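You operate a simulated robot arm through the tools that you are given. There is no shell and no other tool.

You are at the controls of a simulated two-armed robot. One attempt, no reset.

TASK
Set the pointer to about 30 and run water down the sloping pipe.
Fine: slacken the grey table knob, slide the pointer, tighten the knob, then run the table tap till water leaves the pipe; tap off again. Where these are worked on the way, their far stop is far enough and under half their travel is too little: grey table knob.

It is judged by the outcome, as a careful person would: the job done as asked, and still so three seconds after it is handed in. It fails if anything else is knocked over, pushed out of place, dropped, spilled or broken.

THE ROBOT
Two 7-joint arms with two-finger grippers on one trunk that stands fixed in place. Base frame: the origin is at the foot of the trunk, x ahead of it, y to its left, z up; the work surface is at about z = 0.76. Lengths are in m, angles in rad, forces in N, time in s.
The left shoulder is at [0.06, 0.175, 1.141], the right one opposite. With the tool pointing down near the work surface each hand reaches from about 0.1 to 0.86 m from the base axis, measured 20 degrees to its own side. Payload 2.94 kg a hand.
The TCP of each hand is the grasp point between the finger pads, 0.03 m short of the fingertips. In the tool frame z runs along the fingers and y along their closing line. Largest opening 0.138 m; the body of the gripper starts 0.109 m behind the TCP.
Orientation is that of the tool frame in the base frame, as a unit quaternion [x, y, z, w]. With the fingers straight down and closing along the base's y, the tool's x points along the base's -x, its y along +y and its z along -z.

THE INTERFACE
- The arms move only by the tool jog_arm. It takes "left_steps", "right_steps" or both (then of equal length, played together; a hand with none holds still); each is one flat list of numbers, 6 for each row, row after row: the shift along the tool's x, y, z in units of 250 mm (1.0 is 250 mm), then the turn, a rotation vector about the tool's x, y, z in units of 60 degrees (1.0 is 60 degrees). In form: [tx, ty, tz, rx, ry, rz, tx, ty, tz, rx, ry, rz, ...]. A call has 1 to 20 rows; each row is the pose to reach, as a shift and turn from the pose commanded when the call began, along the tool's axes at that moment. "left_grip" and "right_grip" are, for a hand that has rows, the opening in per cent of the stroke, from 0 (shut) to 100 (fully open), set as the call begins (left out, the last holds). A call with a number of a shift or a turn outside -1 to 1 is refused whole. Each row takes 0.2 s and may step no farther than 0.05 m and 0.15 rad from the row before; otherwise, or with a gripper value out of range, the whole call is refused. Where a pose cannot be reached the arm comes as near as it can. A force on the tool above 40 N (or 10 N above the force at the start of the call, whichever is more), or a blocked arm, ends the call early, and 0.2 s more pass. The fingers move at their own pace and stop on an object; they squeeze with about 30 N. The grip force told is the motor's: it shows also when the fingers shut on nothing. Time passes only in rows, and 0.2 s behind the last, so rows that repeat a pose let the fingers close. The reply holds the time, the measured pose of the TCP, the force on the tool along the base axes, the opening and the grip force, in the units named above and with some noise, with the torque about the TCP (base axes, N m) and any sound that the robot's microphone picked up, and new pictures: "show" is both (left out), scene, wrist or none (wrist: the cameras of the hands that moved).
- Cameras (640 x 400 px; columns grow to the right, rows downward): "scene" is now at [0.1509, -0.0282, 1.6376]; the picture's right is [-0.32, -0.95, -0.00], its down [-0.55, 0.19, -0.82] and it looks along [0.77, -0.26, -0.58] (base axes); focal length 331 px, centre (320, 200). "left" rides on the left gripper at [0.071, -0.019, -0.146] in its tool frame; the picture's right is [0.26, 0.97, 0.00], its down [-0.85, 0.23, -0.48] and it looks along [-0.46, 0.12, 0.88] (tool axes); focal length 280 px, centre (320, 200). "right" rides on the right gripper at [0.071, 0.019, -0.146] in its tool frame; the picture's right is [-0.26, 0.97, 0.00], its down [-0.85, -0.23, -0.48] and it looks along [-0.46, -0.12, 0.88] (tool axes); focal length 280 px, centre (320, 200). There is no depth. A picture from a camera that has moved, and an enlarged one, comes with that camera's place and axes in the base frame and with its lens.
- lift_body(by): slides the trunk up (or, below 0, down) by that many m; the arms and the scene camera ride with it, the base frame stays. It gives what a move gives, with no picture.
- aim_head(pan, tilt): turns the head with the scene camera to pan (to the left, within 2.094 rad either way) and tilt (down, from -0.506 to 1.204), counted from straight ahead of the robot. It gives what a move gives, and a new picture of the scene camera.
- zoom(camera, box): a new picture of the part [left, top, right, bottom] of that camera's present view, enlarged. The clock stands still meanwhile.
- finish_job(): hands the job in; it is judged then, once.

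Places have to be worked out from the pictures, the camera data and where the tool is seen. Open the grippers and draw the arms clear of the work before you hand the job in, unless the task says otherwise.

The tools are called after "Request:" as name(argument=value, ...) on one line, values as JSON. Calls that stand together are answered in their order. jog_arm: Moves the arms, as the interface text tells. Its arguments: {"type":"object","properties":{"left_steps":{"type":"array","items":{"type":"number"}},"left_grip":{"type":"number"},"right_steps":{"type":"array","items":{"type":"number"}},"right_grip":{"type":"number"},"show":{"type":"string","enum":["both","scene","wrist","none"]}},"required":[]} The other tools are called the same way: lift_body (by) slides the trunk up or down; aim_head (pan, tilt) turns the head that bears the scene camera; zoom (camera, box) takes an enlarged picture of a part of a camera's view; finish_job () hands the job in.

At the start:

```text
time: 0.0
left_tool_pos: [0.5886, 0.0192, 1.3328]
left_orientation: [0.0, 1.0, 0.0, 0.0]
left_wrist_force: [-0.2, -0.4, 0.1]
left_moment: [0.0, 0.02, 0.01]
left_finger_gap: 0.1379
left_gripper_force: 0.0
right_tool_pos: [0.5695, -0.4192, 1.397]
right_orientation: [0.0, 1.0, 0.001, 0.0]
right_wrist_force: [0.7, -1.1, -0.1]
right_moment: [0.04, 0.0, 0.01]
right_finger_gap: 0.138
right_gripper_force: 0.0
trunk travel left (down, up): [-0.314, 0.42]
head pan, tilt: [-0.33, 0.616]
```

scene: 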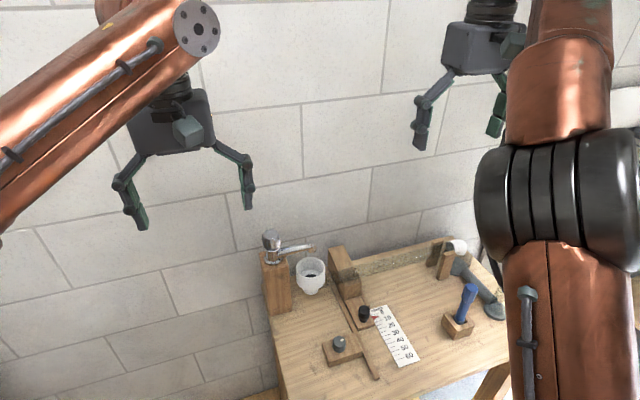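
right: 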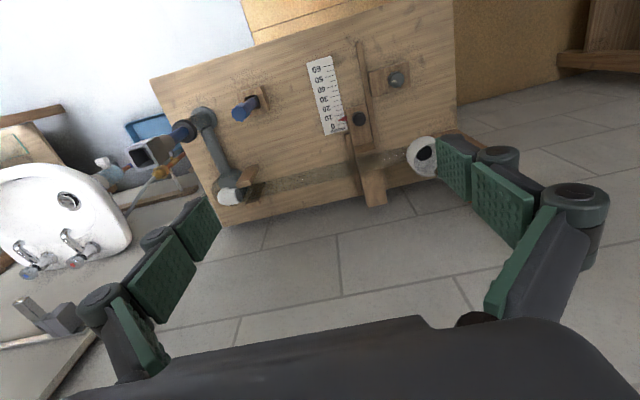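
left: 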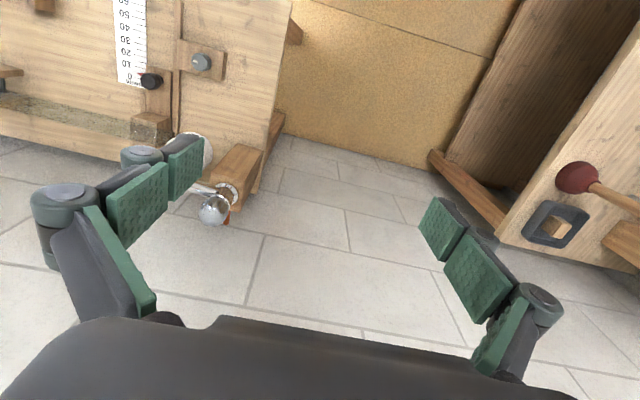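

I'll start by looking closely at the table in the present views before moving anything.

Request:
zoom(camera="scene", box=[240, 210, 400, 310])

Request:
zoom(camera="scene", box=[300, 290, 460, 390])

Request:
zoom(camera="right", box=[150, 0, 470, 220])

Request:
zoom(camera="left", box=[0, 0, 300, 230])

```text
4.00 times, centred on (320, 260) of scene
camera zoom: at [0.1509, -0.0282, 1.6376], right [-0.32, -0.95, 0.0], down [-0.55, 0.19, -0.82], along [0.77, -0.26, -0.58], focal length 1326 px, centre (320, -40)
```

zoom: 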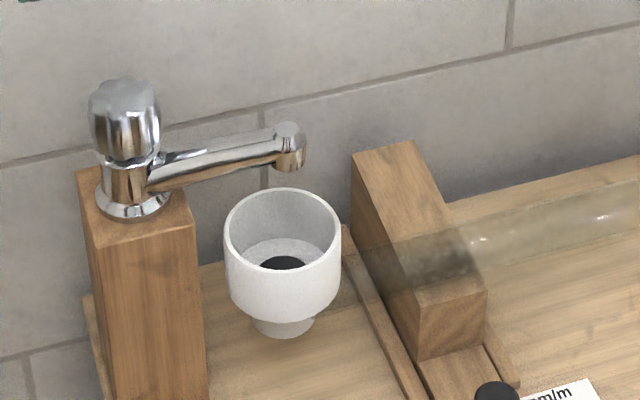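

```text
4.00 times, centred on (380, 340) of scene
camera zoom: at [0.1509, -0.0282, 1.6376], right [-0.32, -0.95, 0.0], down [-0.55, 0.19, -0.82], along [0.77, -0.26, -0.58], focal length 1326 px, centre (80, -360)
```

zoom: 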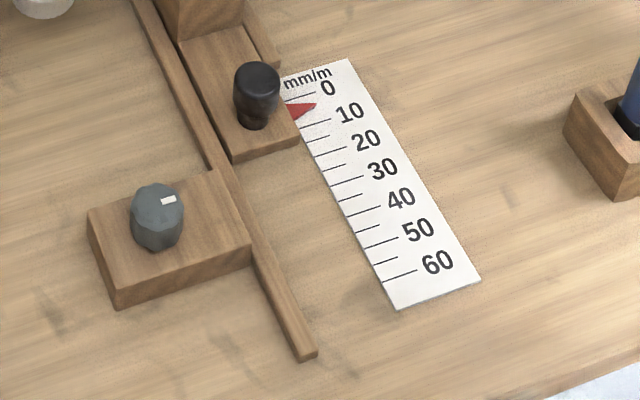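

```text
1.82 times, centred on (310, 110) of right
camera zoom: at [0.4968, -0.3989, 1.5424], right [0.26, 0.97, 0.0], down [0.85, -0.23, 0.48], along [0.46, -0.12, -0.88], focal length 510 px, centre (338, 364)
```

zoom: 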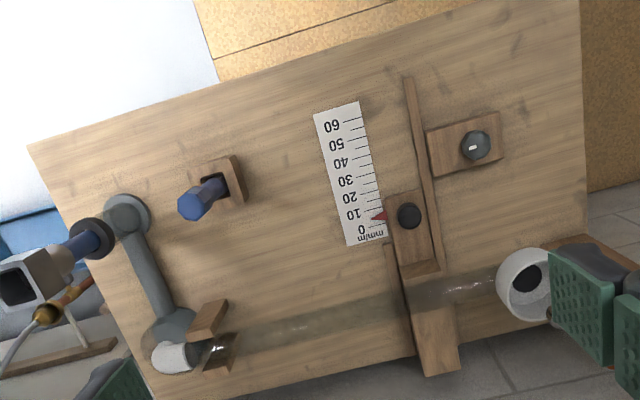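

```text
1.74 times, centred on (150, 115) of left
camera zoom: at [0.5157, -0.0006, 1.4776], right [-0.26, 0.96, 0.0], down [0.85, 0.23, 0.48], along [0.46, 0.12, -0.88], focal length 488 px, centre (616, 348)
```

zoom: 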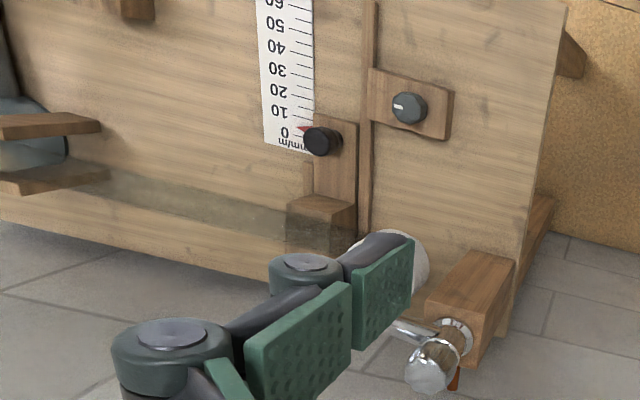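

The grey knob triangulates to about (0.604, -0.237, 0.82), the black slide handle to (0.671, -0.338, 0.826) and the tap head to (0.81, -0.118, 1.045). I'll draw the left hand away to the left and bring the right hand above the grey knob for a better look.

Request:
jog_arm(right_steps=[-0.023, 0.1213, 0.1333, 0, 0, 0, -0.046, 0.2427, 0.2667, 0, 0, 0, -0.069, 0.364, 0.4, 0, 0, 0, -0.092, 0.4853, 0.5333, 0, 0, 0, -0.115, 0.6067, 0.6667, 0, 0, 0, -0.138, 0.728, 0.8, 0, 0, 0], left_steps=[0, 0.1333, 0, 0, 0, 0, 0, 0.2667, 0, 0, 0, 0, 0, 0.4, 0, 0, 0, 0, 0, 0.5333, 0, 0, 0, 0, 0, 0.6667, 0, 0, 0, 0, 0, 0.8, 0, 0, 0, 0], show="both")

```text
time: 1.4
left_tool_pos: [0.5913, 0.2221, 1.3311]
left_orientation: [-0.001, 1.0, -0.002, -0.001]
left_wrist_force: [-0.3, 0.0, -0.4]
left_moment: [-0.08, 0.02, 0.0]
left_finger_gap: 0.138
left_gripper_force: 0.1
right_tool_pos: [0.6032, -0.2348, 1.1979]
right_orientation: [-0.001, 1.0, -0.003, 0.001]
right_wrist_force: [0.1, 0.8, 0.1]
right_moment: [-0.05, 0.04, 0.01]
right_finger_gap: 0.1381
right_gripper_force: 0.1
trunk travel left (down, up): [-0.314, 0.42]
head pan, tilt: [-0.33, 0.616]
camera scene: at [0.152, -0.0239, 1.6376], right [-0.32, -0.95, 0.0], down [-0.55, 0.18, -0.82], along [0.77, -0.27, -0.58], focal length 331 px, centre (320, 200)
camera right: at [0.5304, -0.2132, 1.3434], right [0.26, 0.97, 0.0], down [0.85, -0.23, 0.48], along [0.46, -0.13, -0.88], focal length 280 px, centre (320, 200)
camera left: at [0.5176, 0.203, 1.4764], right [-0.26, 0.96, 0.0], down [0.85, 0.23, 0.47], along [0.46, 0.12, -0.88], focal length 280 px, centre (320, 200)
```

scene: 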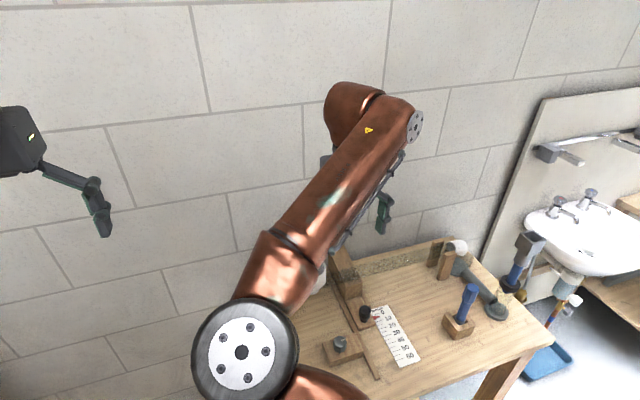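
right: 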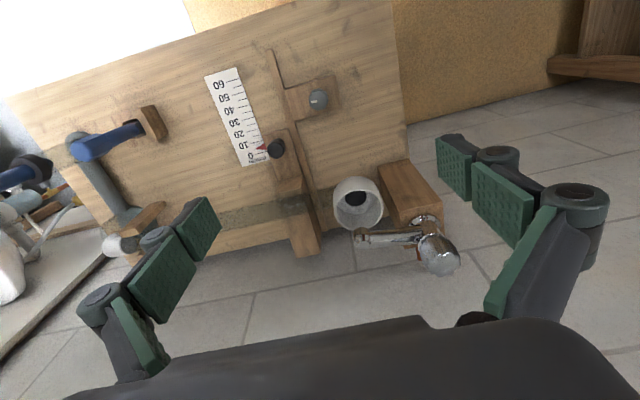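
left: 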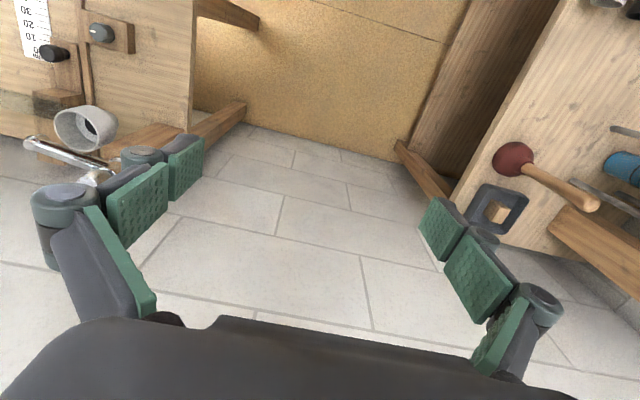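

The right camera now sees the tap, funnel, scale and both knobs at once; I'll enlarge these to refine positions.

Request:
zoom(camera="right", box=[200, 50, 360, 170])

Request:
zoom(camera="right", box=[320, 150, 480, 290])

Request:
zoom(camera="scene", box=[420, 220, 600, 350])

```text
3.33 times, centred on (280, 110) of right
camera zoom: at [0.5304, -0.2132, 1.3434], right [0.26, 0.97, 0.0], down [0.85, -0.23, 0.48], along [0.46, -0.13, -0.88], focal length 935 px, centre (453, 500)
```

zoom: 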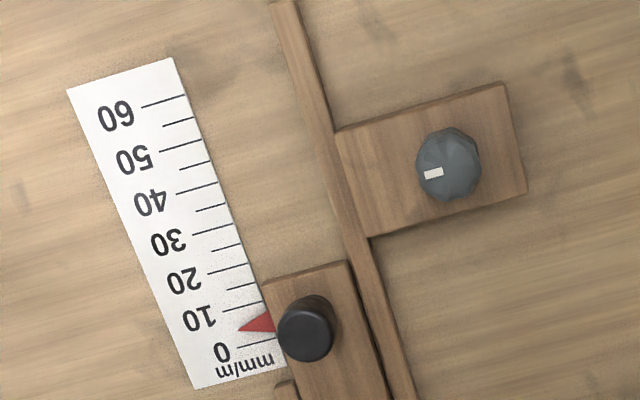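

```text
2.86 times, centred on (400, 220) of right
camera zoom: at [0.5304, -0.2132, 1.3434], right [0.26, 0.97, 0.0], down [0.85, -0.23, 0.48], along [0.46, -0.13, -0.88], focal length 801 px, centre (91, 143)
```

zoom: 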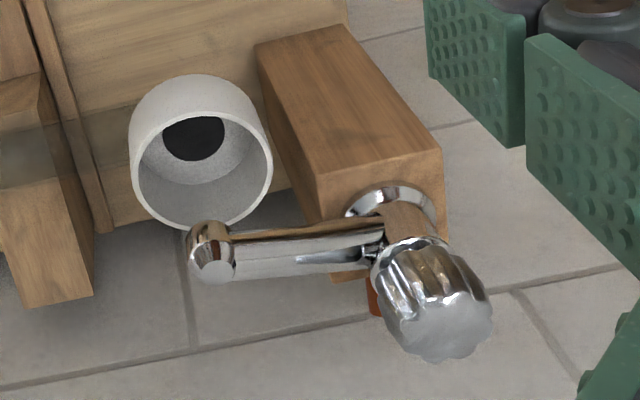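

```text
3.08 times, centred on (510, 285) of scene
camera zoom: at [0.152, -0.0239, 1.6376], right [-0.32, -0.95, 0.0], down [-0.55, 0.18, -0.82], along [0.77, -0.27, -0.58], focal length 1020 px, centre (-265, -62)
```

zoom: 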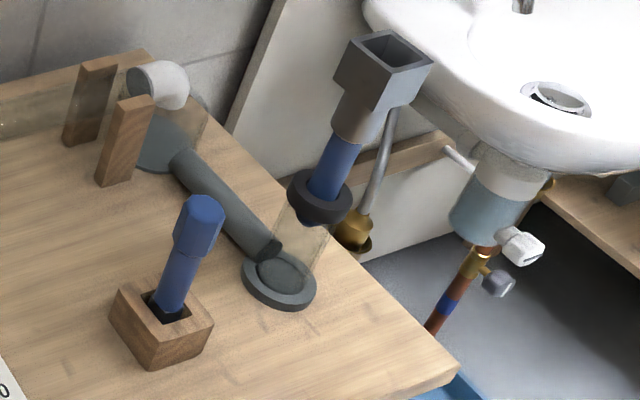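

The spout ends at about (0.782, -0.221), right over the funnel at (0.788, -0.217), so it needs no swinging. I'll lower the right hand over the grey knob, half open and pre-turned 60° clockwise, so there is room for a counter-clockwise turn.

Request:
jog_arm(right_steps=[-0.0014, -0.0016, 0.1187, 0, 0, 0.125, -0.0028, -0.0032, 0.2375, 0, 0, 0.25, -0.0042, -0.0048, 0.3562, 0, 0, 0.375, -0.0056, -0.0064, 0.475, 0, 0, 0.5, -0.007, -0.008, 0.5937, 0, 0, 0.625, -0.0084, -0.0096, 0.7125, 0, 0, 0.75, -0.0098, -0.0112, 0.8312, 0, 0, 0.875, -0.0112, -0.0128, 0.95, 0, 0, 1.0], right_grip=50, show="both")

```text
time: 3.2
left_tool_pos: [0.5883, 0.217, 1.3345]
left_orientation: [0.0, 1.0, -0.001, 0.0]
left_wrist_force: [-0.7, -0.1, 1.1]
left_moment: [0.02, -0.09, 0.0]
left_finger_gap: 0.138
left_gripper_force: 0.0
right_tool_pos: [0.5947, -0.2781, 0.9734]
right_orientation: [0.497, 0.868, 0.002, 0.0]
right_wrist_force: [-0.7, -1.2, -0.2]
right_moment: [0.01, -0.04, 0.03]
right_finger_gap: 0.0687
right_gripper_force: 0.0
right hand out of reach, approached as far as the arm can: row 6, 7, 8
trunk travel left (down, up): [-0.314, 0.42]
head pan, tilt: [-0.33, 0.616]
camera scene: at [0.1494, -0.0286, 1.6379], right [-0.32, -0.95, 0.0], down [-0.55, 0.19, -0.82], along [0.77, -0.26, -0.58], focal length 331 px, centre (320, 200)
camera right: at [0.5747, -0.2061, 1.1179], right [0.97, 0.26, 0.0], down [0.23, -0.85, 0.47], along [0.13, -0.46, -0.88], focal length 280 px, centre (320, 200)
```

scene: 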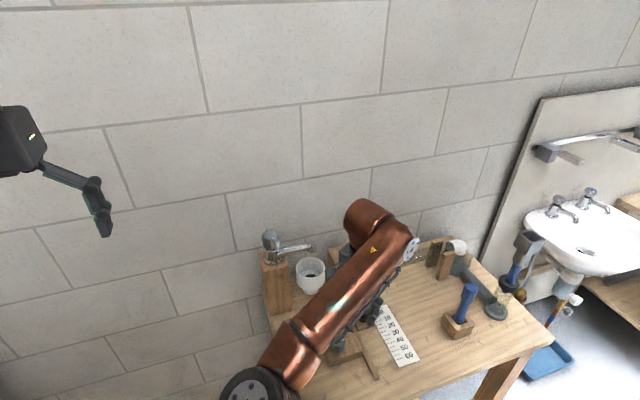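
right: 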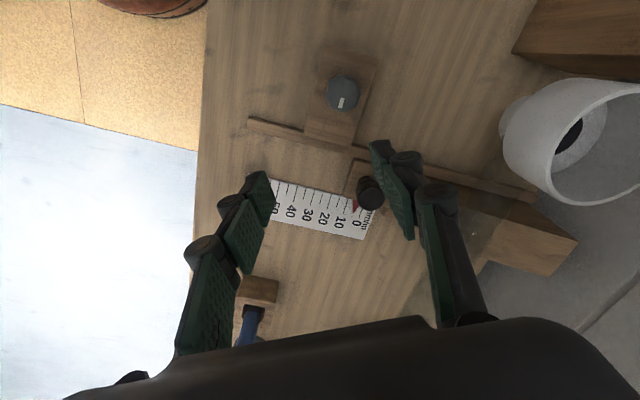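

Sixty degrees clockwise here is beyond the arm's comfortable reach (it strayed 4 cm). I'll turn back 40° and re-centre over the grey knob, then look at where it actually sits.

Request:
jog_arm(right_steps=[0.0, 0.0, 0.0, 0, 0, -0.1333, 0.02, 0.02, 0.0, 0, 0, -0.2667, 0.05, 0.05, 0.0, 0, 0, -0.4, 0.08, 0.08, 0.0, 0, 0, -0.5333, 0.116, 0.119, 0.0, 0, 0, -0.6667, 0.116, 0.119, 0.0, 0, 0, -0.6667], show="both")

```text
time: 4.6
left_tool_pos: [0.588, 0.2184, 1.3327]
left_orientation: [-0.001, 1.0, -0.001, 0.001]
left_wrist_force: [-0.8, -0.4, 0.1]
left_moment: [-0.05, -0.03, 0.0]
left_finger_gap: 0.1379
left_gripper_force: 0.1
right_tool_pos: [0.6185, -0.2602, 0.9806]
right_orientation: [0.192, 0.981, 0.004, 0.007]
right_wrist_force: [-0.4, -0.4, -1.2]
right_moment: [0.03, -0.02, -0.02]
right_finger_gap: 0.0688
right_gripper_force: 0.1
right hand out of reach, approached as far as the arm can: row 3, 4, 5, 6
trunk travel left (down, up): [-0.314, 0.42]
head pan, tilt: [-0.33, 0.616]
camera scene: at [0.1489, -0.027, 1.638], right [-0.32, -0.95, 0.0], down [-0.55, 0.19, -0.82], along [0.77, -0.26, -0.58], focal length 331 px, centre (320, 200)
camera right: at [0.5558, -0.2147, 1.125], right [0.61, 0.8, 0.01], down [0.69, -0.54, 0.48], along [0.39, -0.28, -0.88], focal length 280 px, centre (320, 200)
```

scene: 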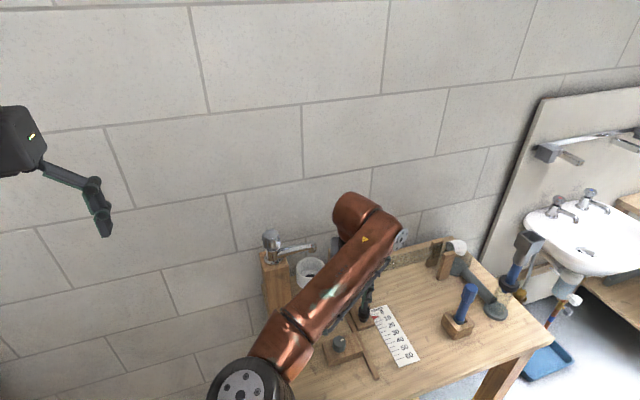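
right: 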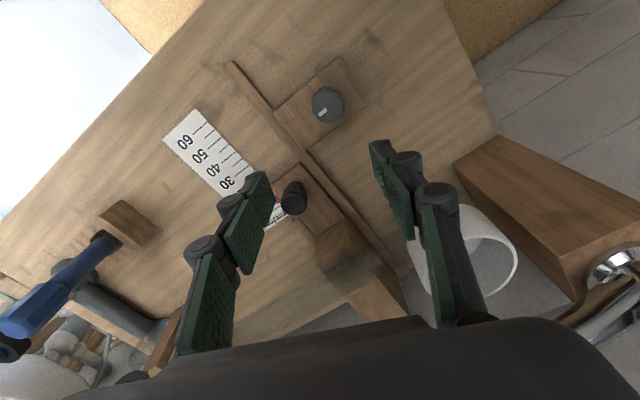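

It is still straining, likely a wrist joint near its stop in this elbow posture. I'll go back to the neutral heading and a little higher, so the posture recovers.

Request:
jog_arm(right_steps=[0.0, 0.0, -0.15, 0, 0, -0.1, 0.02, 0.02, -0.3, 0, 0, -0.2, 0.05, 0.04, -0.4, 0, 0, -0.3, 0.08, 0.064, -0.4, 0, 0, -0.369, 0.08, 0.064, -0.4, 0, 0, -0.369], show="none")

```text
time: 5.8
left_tool_pos: [0.5907, 0.2175, 1.3324]
left_orientation: [-0.001, 1.0, 0.0, -0.001]
left_wrist_force: [0.4, -1.1, -0.1]
left_moment: [0.01, 0.02, -0.01]
left_finger_gap: 0.1379
left_gripper_force: 0.2
right_tool_pos: [0.5948, -0.2151, 1.0727]
right_orientation: [-0.018, 1.0, 0.0, -0.002]
right_wrist_force: [0.2, -0.8, -0.4]
right_moment: [0.01, 0.01, -0.01]
right_finger_gap: 0.0689
right_gripper_force: 0.1
trunk travel left (down, up): [-0.314, 0.42]
head pan, tilt: [-0.33, 0.616]
```

Reachable again. I'll descend in the neutral heading to about z = 0.90 above the grey knob.

Request:
jog_arm(right_steps=[-0.01, -0.02, 0.15, 0, 0, 0.01, -0.02, -0.04, 0.3, 0, 0, 0.02, -0.03, -0.06, 0.42, 0, 0, 0.03, -0.04, -0.08, 0.54, 0, 0, 0.034, -0.045, -0.0916, 0.62, 0, 0, 0.034, -0.045, -0.0916, 0.69, 0, 0, 0.034], show="both")

```text
time: 7.2
left_tool_pos: [0.5903, 0.2176, 1.3333]
left_orientation: [0.0, 1.0, -0.001, 0.0]
left_wrist_force: [-0.3, -0.4, 0.0]
left_moment: [0.0, -0.01, 0.0]
left_finger_gap: 0.1379
left_gripper_force: 0.1
right_tool_pos: [0.6056, -0.2393, 0.9011]
right_orientation: [-0.002, 1.0, 0.001, 0.0]
right_wrist_force: [-0.2, 0.4, 0.5]
right_moment: [0.01, -0.03, 0.02]
right_finger_gap: 0.069
right_gripper_force: 0.1
trunk travel left (down, up): [-0.314, 0.42]
head pan, tilt: [-0.33, 0.616]
camera scene: at [0.1513, -0.0277, 1.6376], right [-0.32, -0.95, 0.0], down [-0.55, 0.19, -0.82], along [0.77, -0.26, -0.58], focal length 331 px, centre (320, 200)
camera right: at [0.5342, -0.2179, 1.045], right [0.26, 0.97, 0.0], down [0.85, -0.23, 0.48], along [0.46, -0.12, -0.88], focal length 280 px, centre (320, 200)
```

scene: 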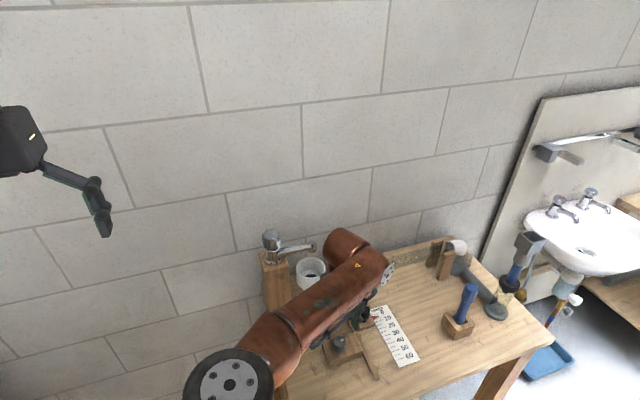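
right: 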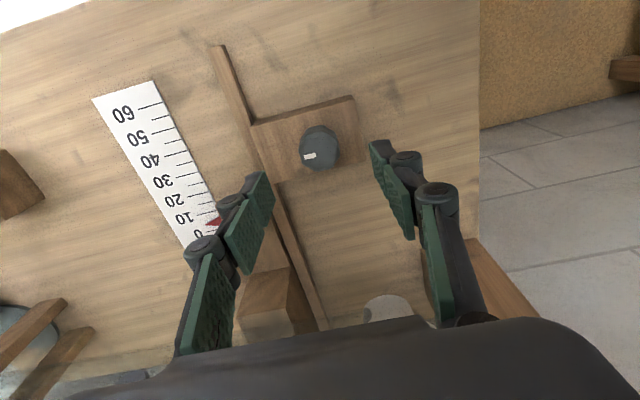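

The knob sits exactly under the tool axis (image (319,147), as predicted for a point below the TCP). I'll descend 7.6 cm to get the pads around it.

Request:
jog_arm(right_steps=[0, 0, 0.08, 0, 0, 0, 0, 0, 0.16, 0, 0, 0, 0, 0, 0.22, 0, 0, 0, 0, 0, 0.27, 0, 0, 0, 0, 0, 0.3, 0, 0, 0], show="wrist")

```text
time: 8.4
left_tool_pos: [0.5892, 0.2187, 1.333]
left_orientation: [-0.001, 1.0, -0.001, 0.0]
left_wrist_force: [0.1, -1.2, 0.7]
left_moment: [-0.02, 0.04, -0.04]
left_finger_gap: 0.138
left_gripper_force: 0.1
right_tool_pos: [0.6056, -0.2385, 0.8249]
right_orientation: [-0.001, 1.0, 0.0, 0.001]
right_wrist_force: [0.3, 0.0, 0.2]
right_moment: [-0.07, 0.01, 0.01]
right_finger_gap: 0.0689
right_gripper_force: 0.1
trunk travel left (down, up): [-0.314, 0.42]
head pan, tilt: [-0.33, 0.616]
camera right: at [0.5341, -0.2174, 0.9706], right [0.26, 0.97, 0.0], down [0.85, -0.23, 0.48], along [0.46, -0.12, -0.88], focal length 280 px, centre (320, 200)
```

right: 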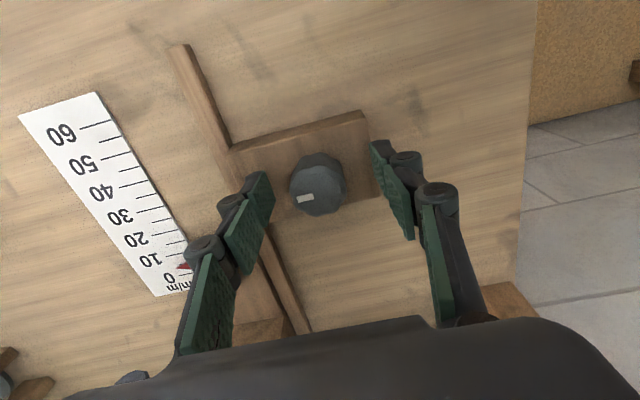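

The knob's top is at about the TCP level, centred between the fingers. I'll close on it now.

Request:
jog_arm(right_steps=[0, 0, 0, 0, 0, 0, 0, 0, 0, 0, 0, 0, 0, 0, 0, 0, 0, 0, 0, 0, 0, 0, 0, 0], right_grip=0, show="wrist")

```text
time: 9.4
left_tool_pos: [0.5893, 0.2162, 1.3335]
left_orientation: [-0.001, 1.0, -0.001, -0.001]
left_wrist_force: [0.2, 0.3, -0.1]
left_moment: [0.03, 0.02, -0.01]
left_finger_gap: 0.138
left_gripper_force: 0.0
right_tool_pos: [0.6062, -0.2397, 0.8266]
right_orientation: [-0.001, 1.0, 0.0, 0.0]
right_wrist_force: [1.5, -10.7, -0.7]
right_moment: [-0.4, -0.07, -0.03]
right_finger_gap: 0.0352
right_gripper_force: 45.1
trunk travel left (down, up): [-0.314, 0.42]
head pan, tilt: [-0.33, 0.616]
camera right: at [0.534, -0.2192, 0.9707], right [0.26, 0.97, 0.0], down [0.85, -0.23, 0.48], along [0.46, -0.13, -0.88], focal length 280 px, centre (320, 200)
```

right: 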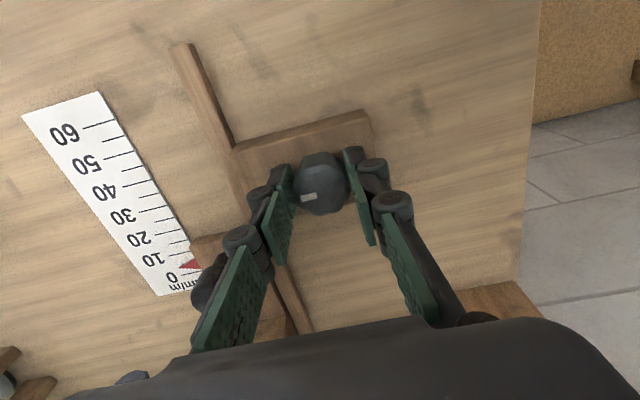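

Gripped at 35 mm width, with about 10 N side load, so the knob centre is roughly 2 mm further to -y. I'll ease that off and turn 30° counter-clockwise to test.

Request:
jog_arm(right_steps=[0, -0.006, 0, 0, 0, -0.05, 0, -0.008, 0, 0, 0, -0.15, 0, -0.008, 0, 0, 0, -0.25, 0, -0.008, 0, 0, 0, -0.35, 0, -0.008, 0, 0, 0, -0.45, 0, -0.008, 0, 0, 0, -0.5], show="wrist")

```text
time: 10.8
left_tool_pos: [0.5897, 0.2153, 1.3332]
left_orientation: [0.0, 1.0, 0.0, 0.0]
left_wrist_force: [1.2, -0.8, 0.2]
left_moment: [-0.01, -0.01, -0.01]
left_finger_gap: 0.1378
left_gripper_force: 0.1
right_tool_pos: [0.6062, -0.2415, 0.8266]
right_orientation: [-0.261, 0.965, -0.001, 0.001]
right_wrist_force: [2.7, -15.4, 7.8]
right_moment: [-0.86, 0.68, -0.07]
right_finger_gap: 0.035
right_gripper_force: 44.9
trunk travel left (down, up): [-0.314, 0.42]
head pan, tilt: [-0.33, 0.616]
camera right: at [0.5341, -0.2593, 0.9706], right [-0.26, 0.97, 0.0], down [0.85, 0.23, 0.48], along [0.46, 0.12, -0.88], focal length 280 px, centre (320, 200)
```

right: 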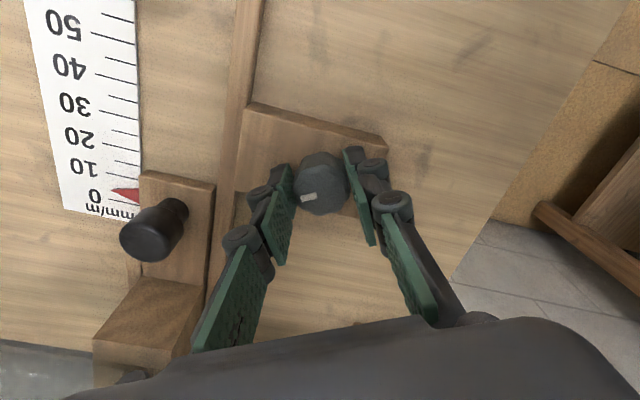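

The knob turns freely with the hand (its mark stays fixed relative to the fingers). The side force rose, so I'll shift back about 3 mm to +y and carry on counter-clockwise another 54°.

Request:
jog_arm(right_steps=[-0.003, 0.005, 0, 0, 0, -0.1, -0.006, 0.0104, 0, 0, 0, -0.2, -0.006, 0.0104, 0, 0, 0, -0.3, -0.006, 0.0104, 0, 0, 0, -0.4, -0.006, 0.0104, 0, 0, 0, -0.5, -0.006, 0.0104, 0, 0, 0, -0.6, -0.006, 0.0104, 0, 0, 0, -0.7, -0.006, 0.0104, 0, 0, 0, -0.8, -0.006, 0.0104, 0, 0, 0, -0.9], show="wrist")

```text
time: 12.8
left_tool_pos: [0.5902, 0.2153, 1.3318]
left_orientation: [0.0, 1.0, 0.001, -0.001]
left_wrist_force: [0.4, 0.3, 0.1]
left_moment: [0.0, -0.02, -0.03]
left_finger_gap: 0.138
left_gripper_force: 0.0
right_tool_pos: [0.6097, -0.2393, 0.8245]
right_orientation: [-0.671, 0.741, -0.004, 0.0]
right_wrist_force: [22.3, -22.0, 4.3]
right_moment: [-0.46, -0.72, -0.68]
right_finger_gap: 0.0354
right_gripper_force: 44.9
trunk travel left (down, up): [-0.314, 0.42]
head pan, tilt: [-0.33, 0.616]
camera right: at [0.5817, -0.3066, 0.9707], right [-0.93, 0.36, -0.01], down [0.31, 0.82, 0.47], along [0.17, 0.44, -0.88], focal length 280 px, centre (320, 200)
```

right: 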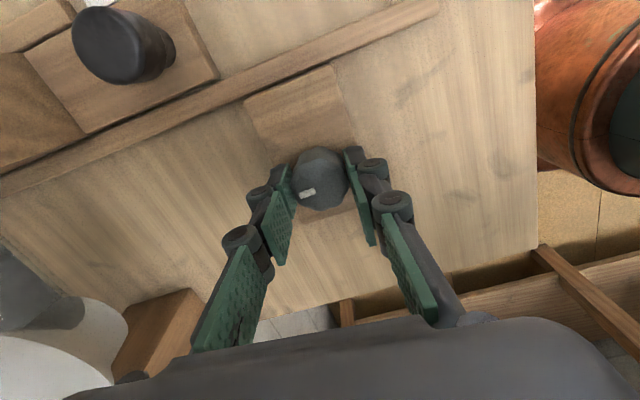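

The mark still follows the fingers at 84°, but a 22 N side load says the true axis is a few mm toward +x/-y of my command. I'll shift the command to take that off and read the twisting moment before going further.

Request:
jog_arm(right_steps=[0.0034, -0.0064, 0, 0, 0, 0, 0.0068, -0.0128, 0, 0, 0, 0, 0.0068, -0.0128, 0, 0, 0, 0], show="none")

```text
time: 13.6
left_tool_pos: [0.5908, 0.2178, 1.3321]
left_orientation: [0.0, 1.0, 0.0, -0.001]
left_wrist_force: [-0.4, 0.7, -0.4]
left_moment: [0.01, 0.01, -0.02]
left_finger_gap: 0.138
left_gripper_force: 0.0
right_tool_pos: [0.6098, -0.24, 0.8256]
right_orientation: [-0.67, 0.742, -0.001, 0.0]
right_wrist_force: [13.9, -10.2, 10.3]
right_moment: [-1.52, -0.24, -0.32]
right_finger_gap: 0.0352
right_gripper_force: 44.7
trunk travel left (down, up): [-0.314, 0.42]
head pan, tilt: [-0.33, 0.616]
```

That helped. I'll ease a bit further and turn another 36° counter-clockwise to look for the stop.

Request:
jog_arm(right_steps=[0.0034, -0.0064, 0, 0, 0, -0.1, 0.0034, -0.0064, 0, 0, 0, -0.2, 0.0034, -0.0064, 0, 0, 0, -0.3, 0.0034, -0.0064, 0, 0, 0, -0.4, 0.0034, -0.0064, 0, 0, 0, -0.5, 0.0034, -0.0064, 0, 0, 0, -0.6], show="wrist")

```text
time: 15.0
left_tool_pos: [0.5898, 0.2176, 1.3319]
left_orientation: [-0.001, 1.0, 0.0, -0.001]
left_wrist_force: [0.1, -0.1, 0.0]
left_moment: [0.0, 0.0, 0.01]
left_finger_gap: 0.1378
left_gripper_force: 0.1
right_tool_pos: [0.6096, -0.241, 0.8237]
right_orientation: [0.867, -0.499, -0.002, 0.001]
right_wrist_force: [-3.0, 0.6, -3.5]
right_moment: [-0.04, 0.08, -0.88]
right_finger_gap: 0.0352
right_gripper_force: 44.6
trunk travel left (down, up): [-0.314, 0.42]
head pan, tilt: [-0.33, 0.616]
camera right: at [0.6285, -0.3096, 0.9689], right [-0.97, -0.26, 0.0], down [-0.23, 0.85, 0.48], along [-0.13, 0.46, -0.88], focal length 280 px, centre (320, 200)
```

right: 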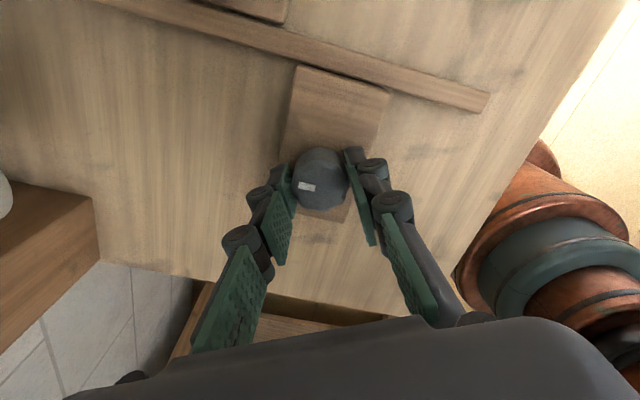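

The twisting moment rose to -0.88 and the mark appears to have slipped slightly in the fingers; let me zoom in to compare.

Request:
zoom(camera="right", box=[270, 130, 370, 230])

```text
4.00 times, centred on (320, 180) of right
camera zoom: at [0.6285, -0.3096, 0.9689], right [-0.97, -0.26, 0.0], down [-0.23, 0.85, 0.48], along [-0.13, 0.46, -0.88], focal length 1122 px, centre (320, 280)
```

zoom: 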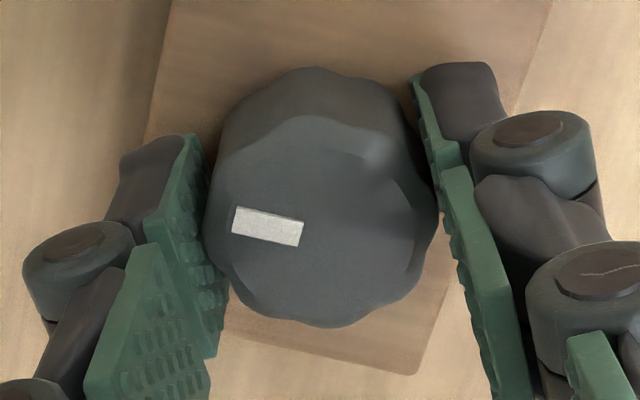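

The mark now points to base +x, having started pointing to -y: the knob turned about 90–95° counter-clockwise and then slipped against its stop, so it is fully slack. I'll open, lift off, and look.

Request:
jog_arm(right_steps=[0, 0, 0, 0, 0, 0, 0, 0, 0, 0, 0, 0, 0, 0, 0, 0, 0, 0, 0, 0, -0.1, 0, 0, 0, 0, 0, -0.25, 0, 0, 0, 0, 0, -0.4, 0, 0, 0, 0, 0, -0.5, 0, 0, 0], right_grip=55, show="both")

```text
time: 16.6
left_tool_pos: [0.5891, 0.2175, 1.3334]
left_orientation: [-0.001, 1.0, -0.001, 0.0]
left_wrist_force: [-0.6, -0.7, -0.5]
left_moment: [0.0, 0.01, -0.04]
left_finger_gap: 0.1383
left_gripper_force: 0.0
right_tool_pos: [0.6124, -0.2407, 0.9493]
right_orientation: [0.866, -0.5, 0.001, 0.001]
right_wrist_force: [0.2, -0.3, -0.8]
right_moment: [0.0, 0.0, -0.01]
right_finger_gap: 0.0759
right_gripper_force: 0.0
trunk travel left (down, up): [-0.314, 0.42]
head pan, tilt: [-0.33, 0.616]
camera scene: at [0.1509, -0.0281, 1.6376], right [-0.32, -0.95, 0.0], down [-0.55, 0.19, -0.82], along [0.77, -0.26, -0.58], focal length 331 px, centre (320, 200)
camera right: at [0.6295, -0.3101, 1.0945], right [-0.97, -0.26, 0.0], down [-0.23, 0.85, 0.48], along [-0.12, 0.46, -0.88], focal length 280 px, centre (320, 200)
```

scene: 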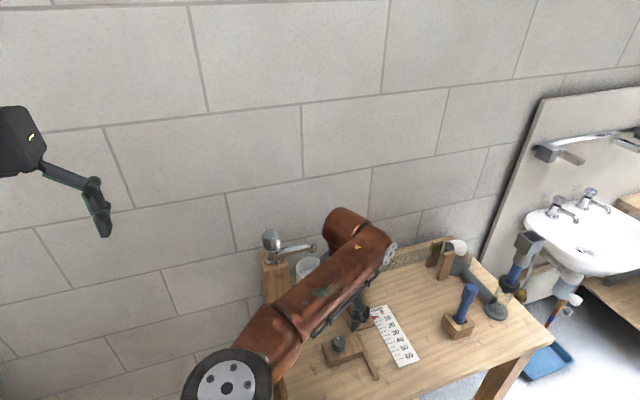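
right: 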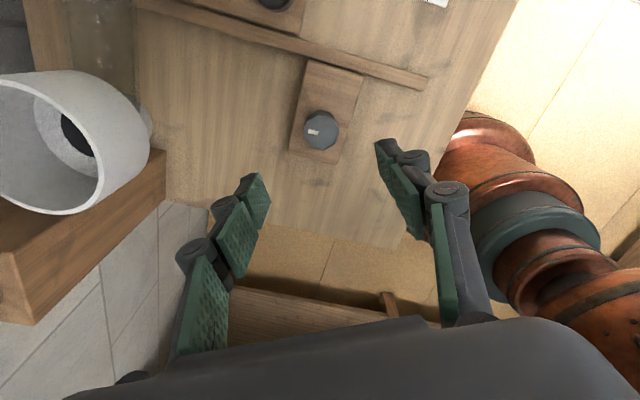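

Knob is slack with its mark toward +x and untouched since. Now I'll swing the right hand back toward the neutral heading while moving it over the black slide handle at about (0.671, -0.338).

Request:
jog_arm(right_steps=[0.0565, -0.001, 0, 0, 0, 0.125, 0.113, -0.002, 0, 0, 0, 0.25, 0.1695, -0.003, 0, 0, 0, 0.375, 0.226, -0.004, 0, 0, 0, 0.5, 0.2825, -0.005, 0, 0, 0, 0.625, 0.339, -0.006, 0, 0, 0, 0.75, 0.3955, -0.007, 0, 0, 0, 0.875, 0.452, -0.007, 0, 0, 0, 1.0], right_grip=55, show="none")

Request:
jog_arm(right_steps=[0, 0, 0, 0, 0, 0.125, 0, 0, 0, 0, 0, 0.25, 0, 0, 0, 0, 0, 0.375, 0, 0, 0, 0, 0, 0.5, 0, 0, 0, 0, 0, 0.625, 0, 0, 0, 0, 0, 0.75, 0, 0, 0, 0, 0, 0.875, 0, 0, 0, 0, 0, 1.0], show="both")

```text
time: 18.4
left_tool_pos: [0.5895, 0.2173, 1.3322]
left_orientation: [0.0, 1.0, 0.0, -0.002]
left_wrist_force: [-0.7, -0.8, 0.9]
left_moment: [0.0, -0.01, 0.01]
left_finger_gap: 0.1379
left_gripper_force: 0.1
right_tool_pos: [0.6692, -0.3384, 0.9506]
right_orientation: [-0.5, 0.866, 0.001, -0.001]
right_wrist_force: [-0.5, -0.2, 0.2]
right_moment: [0.03, 0.02, 0.01]
right_finger_gap: 0.076
right_gripper_force: 0.1
trunk travel left (down, up): [-0.314, 0.42]
head pan, tilt: [-0.33, 0.616]
```

```text
time: 20.2
left_tool_pos: [0.5905, 0.2177, 1.3318]
left_orientation: [-0.001, 1.0, 0.0, 0.0]
left_wrist_force: [0.5, 0.1, -0.4]
left_moment: [-0.01, 0.02, -0.01]
left_finger_gap: 0.138
left_gripper_force: 0.0
right_tool_pos: [0.6691, -0.3368, 0.9499]
right_orientation: [0.0, 1.0, 0.0, 0.0]
right_wrist_force: [-0.9, -0.3, 0.3]
right_moment: [0.04, 0.01, -0.02]
right_finger_gap: 0.0757
right_gripper_force: 0.0
trunk travel left (down, up): [-0.314, 0.42]
head pan, tilt: [-0.33, 0.616]
camera scene: at [0.151, -0.0284, 1.6376], right [-0.32, -0.95, 0.0], down [-0.55, 0.19, -0.82], along [0.77, -0.26, -0.58], focal length 331 px, centre (320, 200)
camera right: at [0.597, -0.3167, 1.0952], right [0.26, 0.97, 0.0], down [0.85, -0.23, 0.48], along [0.46, -0.12, -0.88], focal length 280 px, centre (320, 200)
```

scene: 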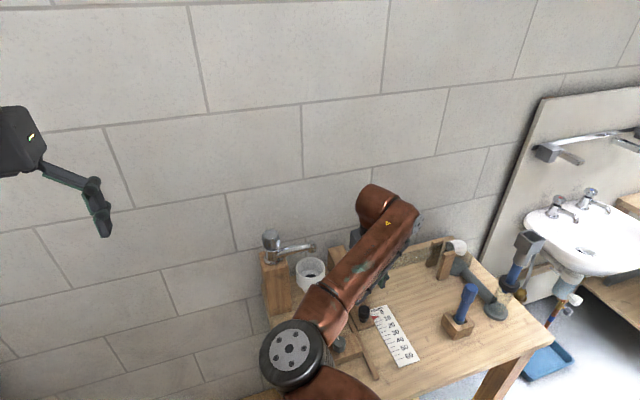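
right: 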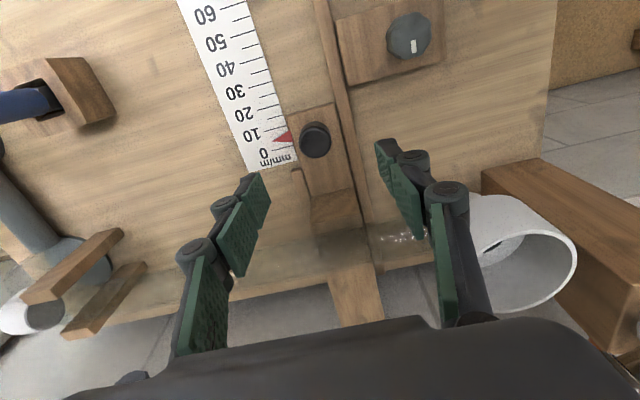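

The handle is nearly below the TCP. I'll enlarge to get its exact offset and the pointer's present reading.

Request:
zoom(camera="right", box=[230, 80, 390, 200])

```text
3.33 times, centred on (310, 140) of right
camera zoom: at [0.597, -0.3167, 1.0952], right [0.26, 0.97, 0.0], down [0.85, -0.23, 0.48], along [0.46, -0.12, -0.88], focal length 935 px, centre (353, 400)
```

zoom: 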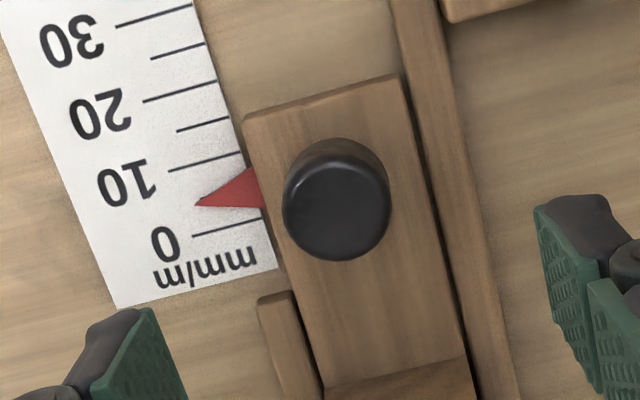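

The pointer reads about 5 now, and the handle's axis is at about (0.672, -0.341), top z≈0.83. I'll descend around it with fingers astride in y, tips stopping at z≈0.80, above the slide board.

Request:
jog_arm(right_steps=[-0.006, -0.008, 0.1, 0, 0, 0, -0.012, -0.016, 0.2, 0, 0, 0, -0.012, -0.016, 0.3, 0, 0, 0, -0.012, -0.016, 0.38, 0, 0, 0, -0.012, -0.016, 0.44, 0, 0, 0, -0.012, -0.016, 0.48, 0, 0, 0], show="wrist")

```text
time: 21.6
left_tool_pos: [0.5898, 0.2169, 1.3329]
left_orientation: [-0.001, 1.0, 0.0, -0.001]
left_wrist_force: [0.3, -0.4, 0.2]
left_moment: [0.0, 0.02, -0.04]
left_finger_gap: 0.1382
left_gripper_force: 0.0
right_tool_pos: [0.6712, -0.3417, 0.8286]
right_orientation: [-0.002, 1.0, -0.001, -0.001]
right_wrist_force: [0.0, -1.1, 1.3]
right_moment: [0.02, -0.02, -0.01]
right_finger_gap: 0.0757
right_gripper_force: 0.0
trunk travel left (down, up): [-0.314, 0.42]
head pan, tilt: [-0.33, 0.616]
camera right: at [0.5995, -0.321, 0.9734], right [0.26, 0.97, 0.0], down [0.85, -0.23, 0.47], along [0.46, -0.12, -0.88], focal length 280 px, centre (320, 200)
```

right: 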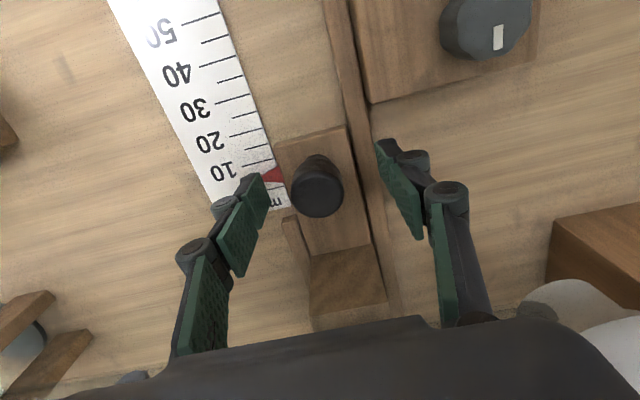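

The handle's top is centred at the TCP (317,190). Closing on it.

Request:
jog_arm(right_steps=[0, 0, 0, 0, 0, 0, 0, 0, 0, 0, 0, 0, 0, 0, 0, 0, 0, 0, 0, 0, 0, 0, 0, 0], right_grip=0, show="wrist")

```text
time: 22.6
left_tool_pos: [0.5884, 0.2166, 1.3332]
left_orientation: [-0.001, 1.0, 0.0, 0.0]
left_wrist_force: [0.1, -0.3, -0.4]
left_moment: [-0.01, 0.02, 0.0]
left_finger_gap: 0.1381
left_gripper_force: 0.1
right_tool_pos: [0.6703, -0.3453, 0.8293]
right_orientation: [0.001, 1.0, -0.002, 0.0]
right_wrist_force: [1.0, -15.3, 0.0]
right_moment: [-0.59, -0.28, -0.22]
right_finger_gap: 0.033
right_gripper_force: 39.0
trunk travel left (down, up): [-0.314, 0.42]
head pan, tilt: [-0.33, 0.616]
camera right: at [0.5992, -0.3238, 0.9737], right [0.26, 0.96, 0.0], down [0.85, -0.23, 0.48], along [0.46, -0.13, -0.88], focal length 280 px, centre (320, 200)
```

right: 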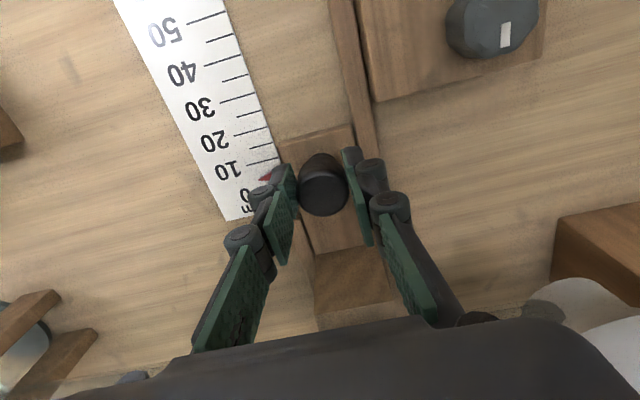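

Gripped at 33 mm; the handle's true y is about -0.345, so I'll shift the command by 3.5 mm to relieve that and slide gently 2 cm toward the robot.

Request:
jog_arm(right_steps=[0, -0.014, 0, 0, 0, 0, 0.016, -0.014, 0, 0, 0, 0, 0.032, -0.014, 0, 0, 0, 0, 0.048, -0.014, 0, 0, 0, 0, 0.064, -0.014, 0, 0, 0, 0, 0.08, -0.014, 0, 0, 0, 0], show="both")

```text
time: 24.0
left_tool_pos: [0.5907, 0.2169, 1.3322]
left_orientation: [-0.001, 1.0, 0.001, -0.001]
left_wrist_force: [0.4, -0.1, 0.1]
left_moment: [0.01, 0.01, 0.0]
left_finger_gap: 0.1378
left_gripper_force: 0.0
right_tool_pos: [0.6511, -0.345, 0.8293]
right_orientation: [0.0, 1.0, 0.002, -0.001]
right_wrist_force: [1.1, -8.5, -4.7]
right_moment: [-0.33, -0.37, -0.05]
right_finger_gap: 0.0332
right_gripper_force: 45.5
trunk travel left (down, up): [-0.314, 0.42]
head pan, tilt: [-0.33, 0.616]
camera scene: at [0.1517, -0.03, 1.6375], right [-0.32, -0.95, 0.0], down [-0.55, 0.19, -0.82], along [0.77, -0.26, -0.58], focal length 331 px, centre (320, 200)
camera right: at [0.5798, -0.3247, 0.974], right [0.26, 0.97, 0.0], down [0.85, -0.23, 0.47], along [0.46, -0.12, -0.88], focal length 280 px, centre (320, 200)
```

scene: 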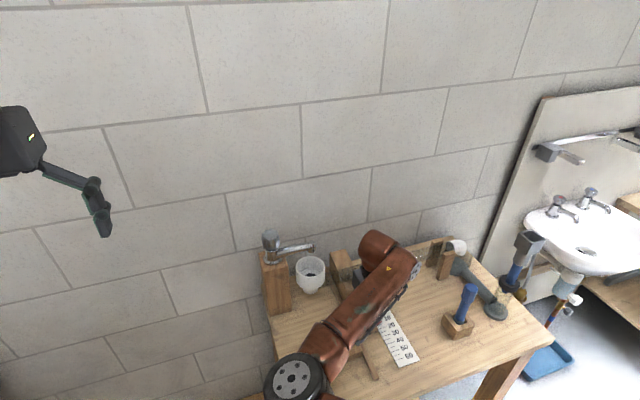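
right: 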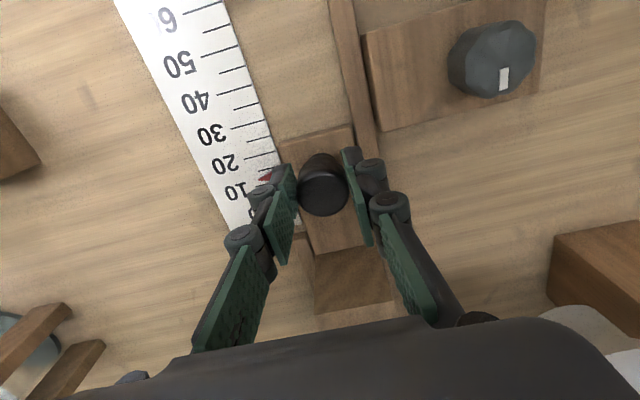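

The slide moves freely with the hand (about 1 N). I'll enlarge to read the pointer.

Request:
zoom(camera="right", box=[180, 100, 340, 220])

```text
3.33 times, centred on (260, 160) of right
camera zoom: at [0.5798, -0.3247, 0.974], right [0.26, 0.97, 0.0], down [0.85, -0.23, 0.47], along [0.46, -0.12, -0.88], focal length 935 px, centre (520, 333)
```

zoom: 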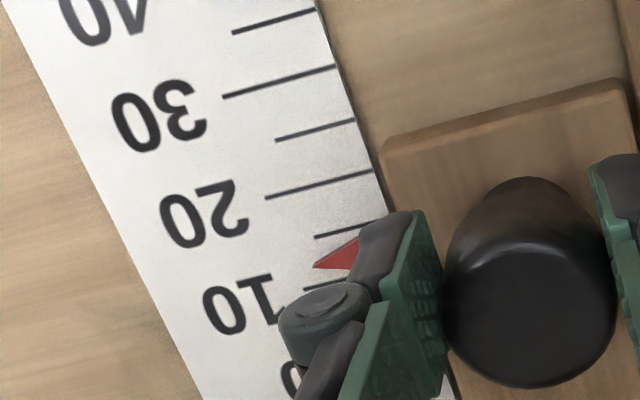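

The pointer reads about 12–13 after 20 mm, so 2.5 mm per division of 1. I'll slide another 40 mm and read again.

Request:
jog_arm(right_steps=[0.016, -0.004, 0, 0, 0, 0, 0.032, -0.004, 0, 0, 0, 0, 0.048, -0.004, 0, 0, 0, 0, 0.064, -0.004, 0, 0, 0, 0, 0.08, -0.004, 0, 0, 0, 0, 0.096, -0.004, 0, 0, 0, 0, 0.112, -0.004, 0, 0, 0, 0, 0.128, -0.004, 0, 0, 0, 0, 0.144, -0.004, 0, 0, 0, 0, 0.16, -0.004, 0, 0, 0, 0, 0.16, -0.004, 0, 0, 0, 0], show="both")

Request:
zoom(camera="right", box=[180, 100, 340, 220])

Request:
zoom(camera="scene", box=[300, 230, 480, 390])

```text
time: 26.4
left_tool_pos: [0.5904, 0.2173, 1.3314]
left_orientation: [-0.001, 1.0, 0.0, -0.001]
left_wrist_force: [0.3, -0.5, 0.2]
left_moment: [0.01, 0.0, 0.04]
left_finger_gap: 0.1379
left_gripper_force: 0.0
right_tool_pos: [0.612, -0.3446, 0.8279]
right_orientation: [-0.001, 1.0, 0.0, -0.001]
right_wrist_force: [1.4, 6.2, -13.5]
right_moment: [0.13, -0.04, 0.14]
right_finger_gap: 0.0329
right_gripper_force: 45.0
trunk travel left (down, up): [-0.314, 0.42]
head pan, tilt: [-0.33, 0.616]
camera scene: at [0.1524, -0.0286, 1.6374], right [-0.32, -0.95, 0.0], down [-0.55, 0.19, -0.82], along [0.77, -0.26, -0.58], focal length 331 px, centre (320, 200)
camera right: at [0.5405, -0.3246, 0.9742], right [0.26, 0.97, 0.0], down [0.85, -0.23, 0.47], along [0.46, -0.12, -0.88], focal length 280 px, centre (320, 200)
```

scene: 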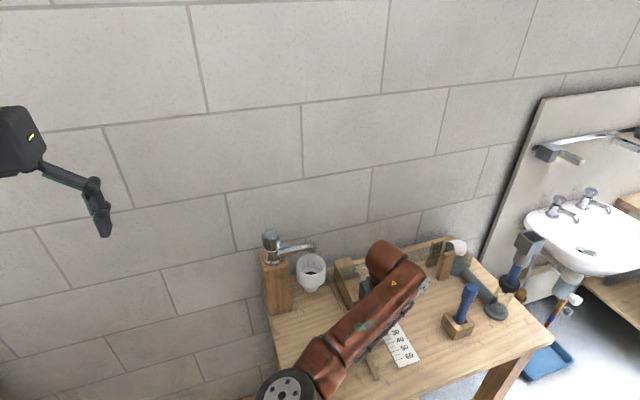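
right: 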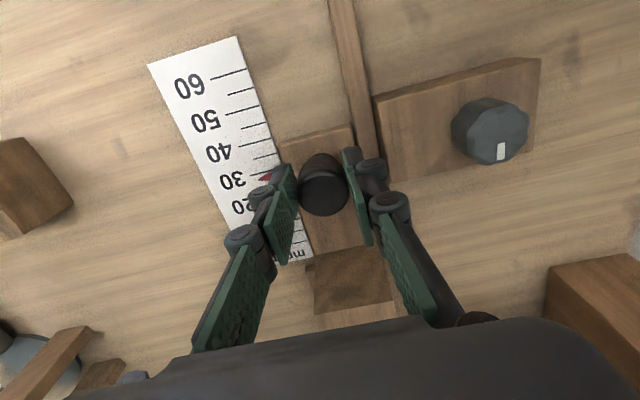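

```text
3.33 times, centred on (260, 160) of right
camera zoom: at [0.5405, -0.3246, 0.9742], right [0.26, 0.97, 0.0], down [0.85, -0.23, 0.47], along [0.46, -0.12, -0.88], focal length 935 px, centre (520, 333)
```

zoom: 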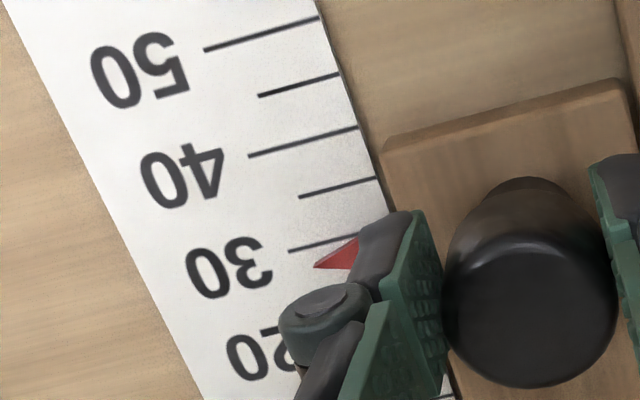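

```text
2.50 times, centred on (390, 310) of scene
camera zoom: at [0.1524, -0.0286, 1.6374], right [-0.32, -0.95, 0.0], down [-0.55, 0.19, -0.82], along [0.77, -0.26, -0.58], focal length 828 px, centre (145, -75)
```

zoom: 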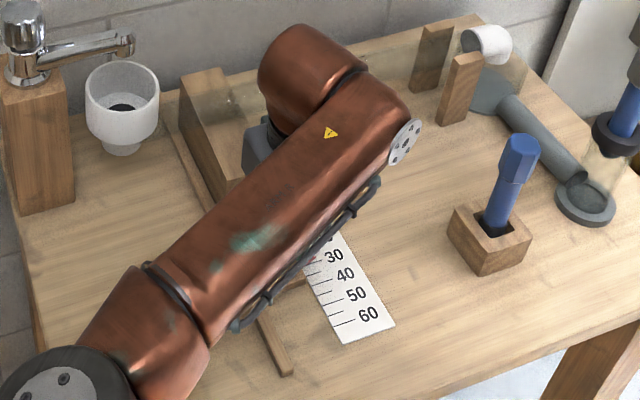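

The tip appears at about 28 in this slanted view, which with parallax from its height means roughly 28–29. I'll nudge 3 mm more, then release and lift while checking the pointer from straight above.

Request:
jog_arm(right_steps=[0.004, 0, 0, 0, 0, 0, 0.008, 0, 0, 0, 0, 0, 0.012, 0, 0, 0, 0, 0, 0.012, 0, 0, 0, 0, 0], show="none")

```text
time: 27.4
left_tool_pos: [0.5916, 0.2175, 1.3317]
left_orientation: [-0.001, 1.0, 0.0, -0.001]
left_wrist_force: [-0.1, 0.1, 0.0]
left_moment: [-0.04, -0.01, 0.0]
left_finger_gap: 0.1379
left_gripper_force: 0.0
right_tool_pos: [0.609, -0.3457, 0.8284]
right_orientation: [-0.002, 1.0, 0.001, -0.002]
right_wrist_force: [3.8, 9.2, -18.8]
right_moment: [0.29, -0.53, 0.01]
right_finger_gap: 0.033
right_gripper_force: 44.7
trunk travel left (down, up): [-0.314, 0.42]
head pan, tilt: [-0.33, 0.616]
```

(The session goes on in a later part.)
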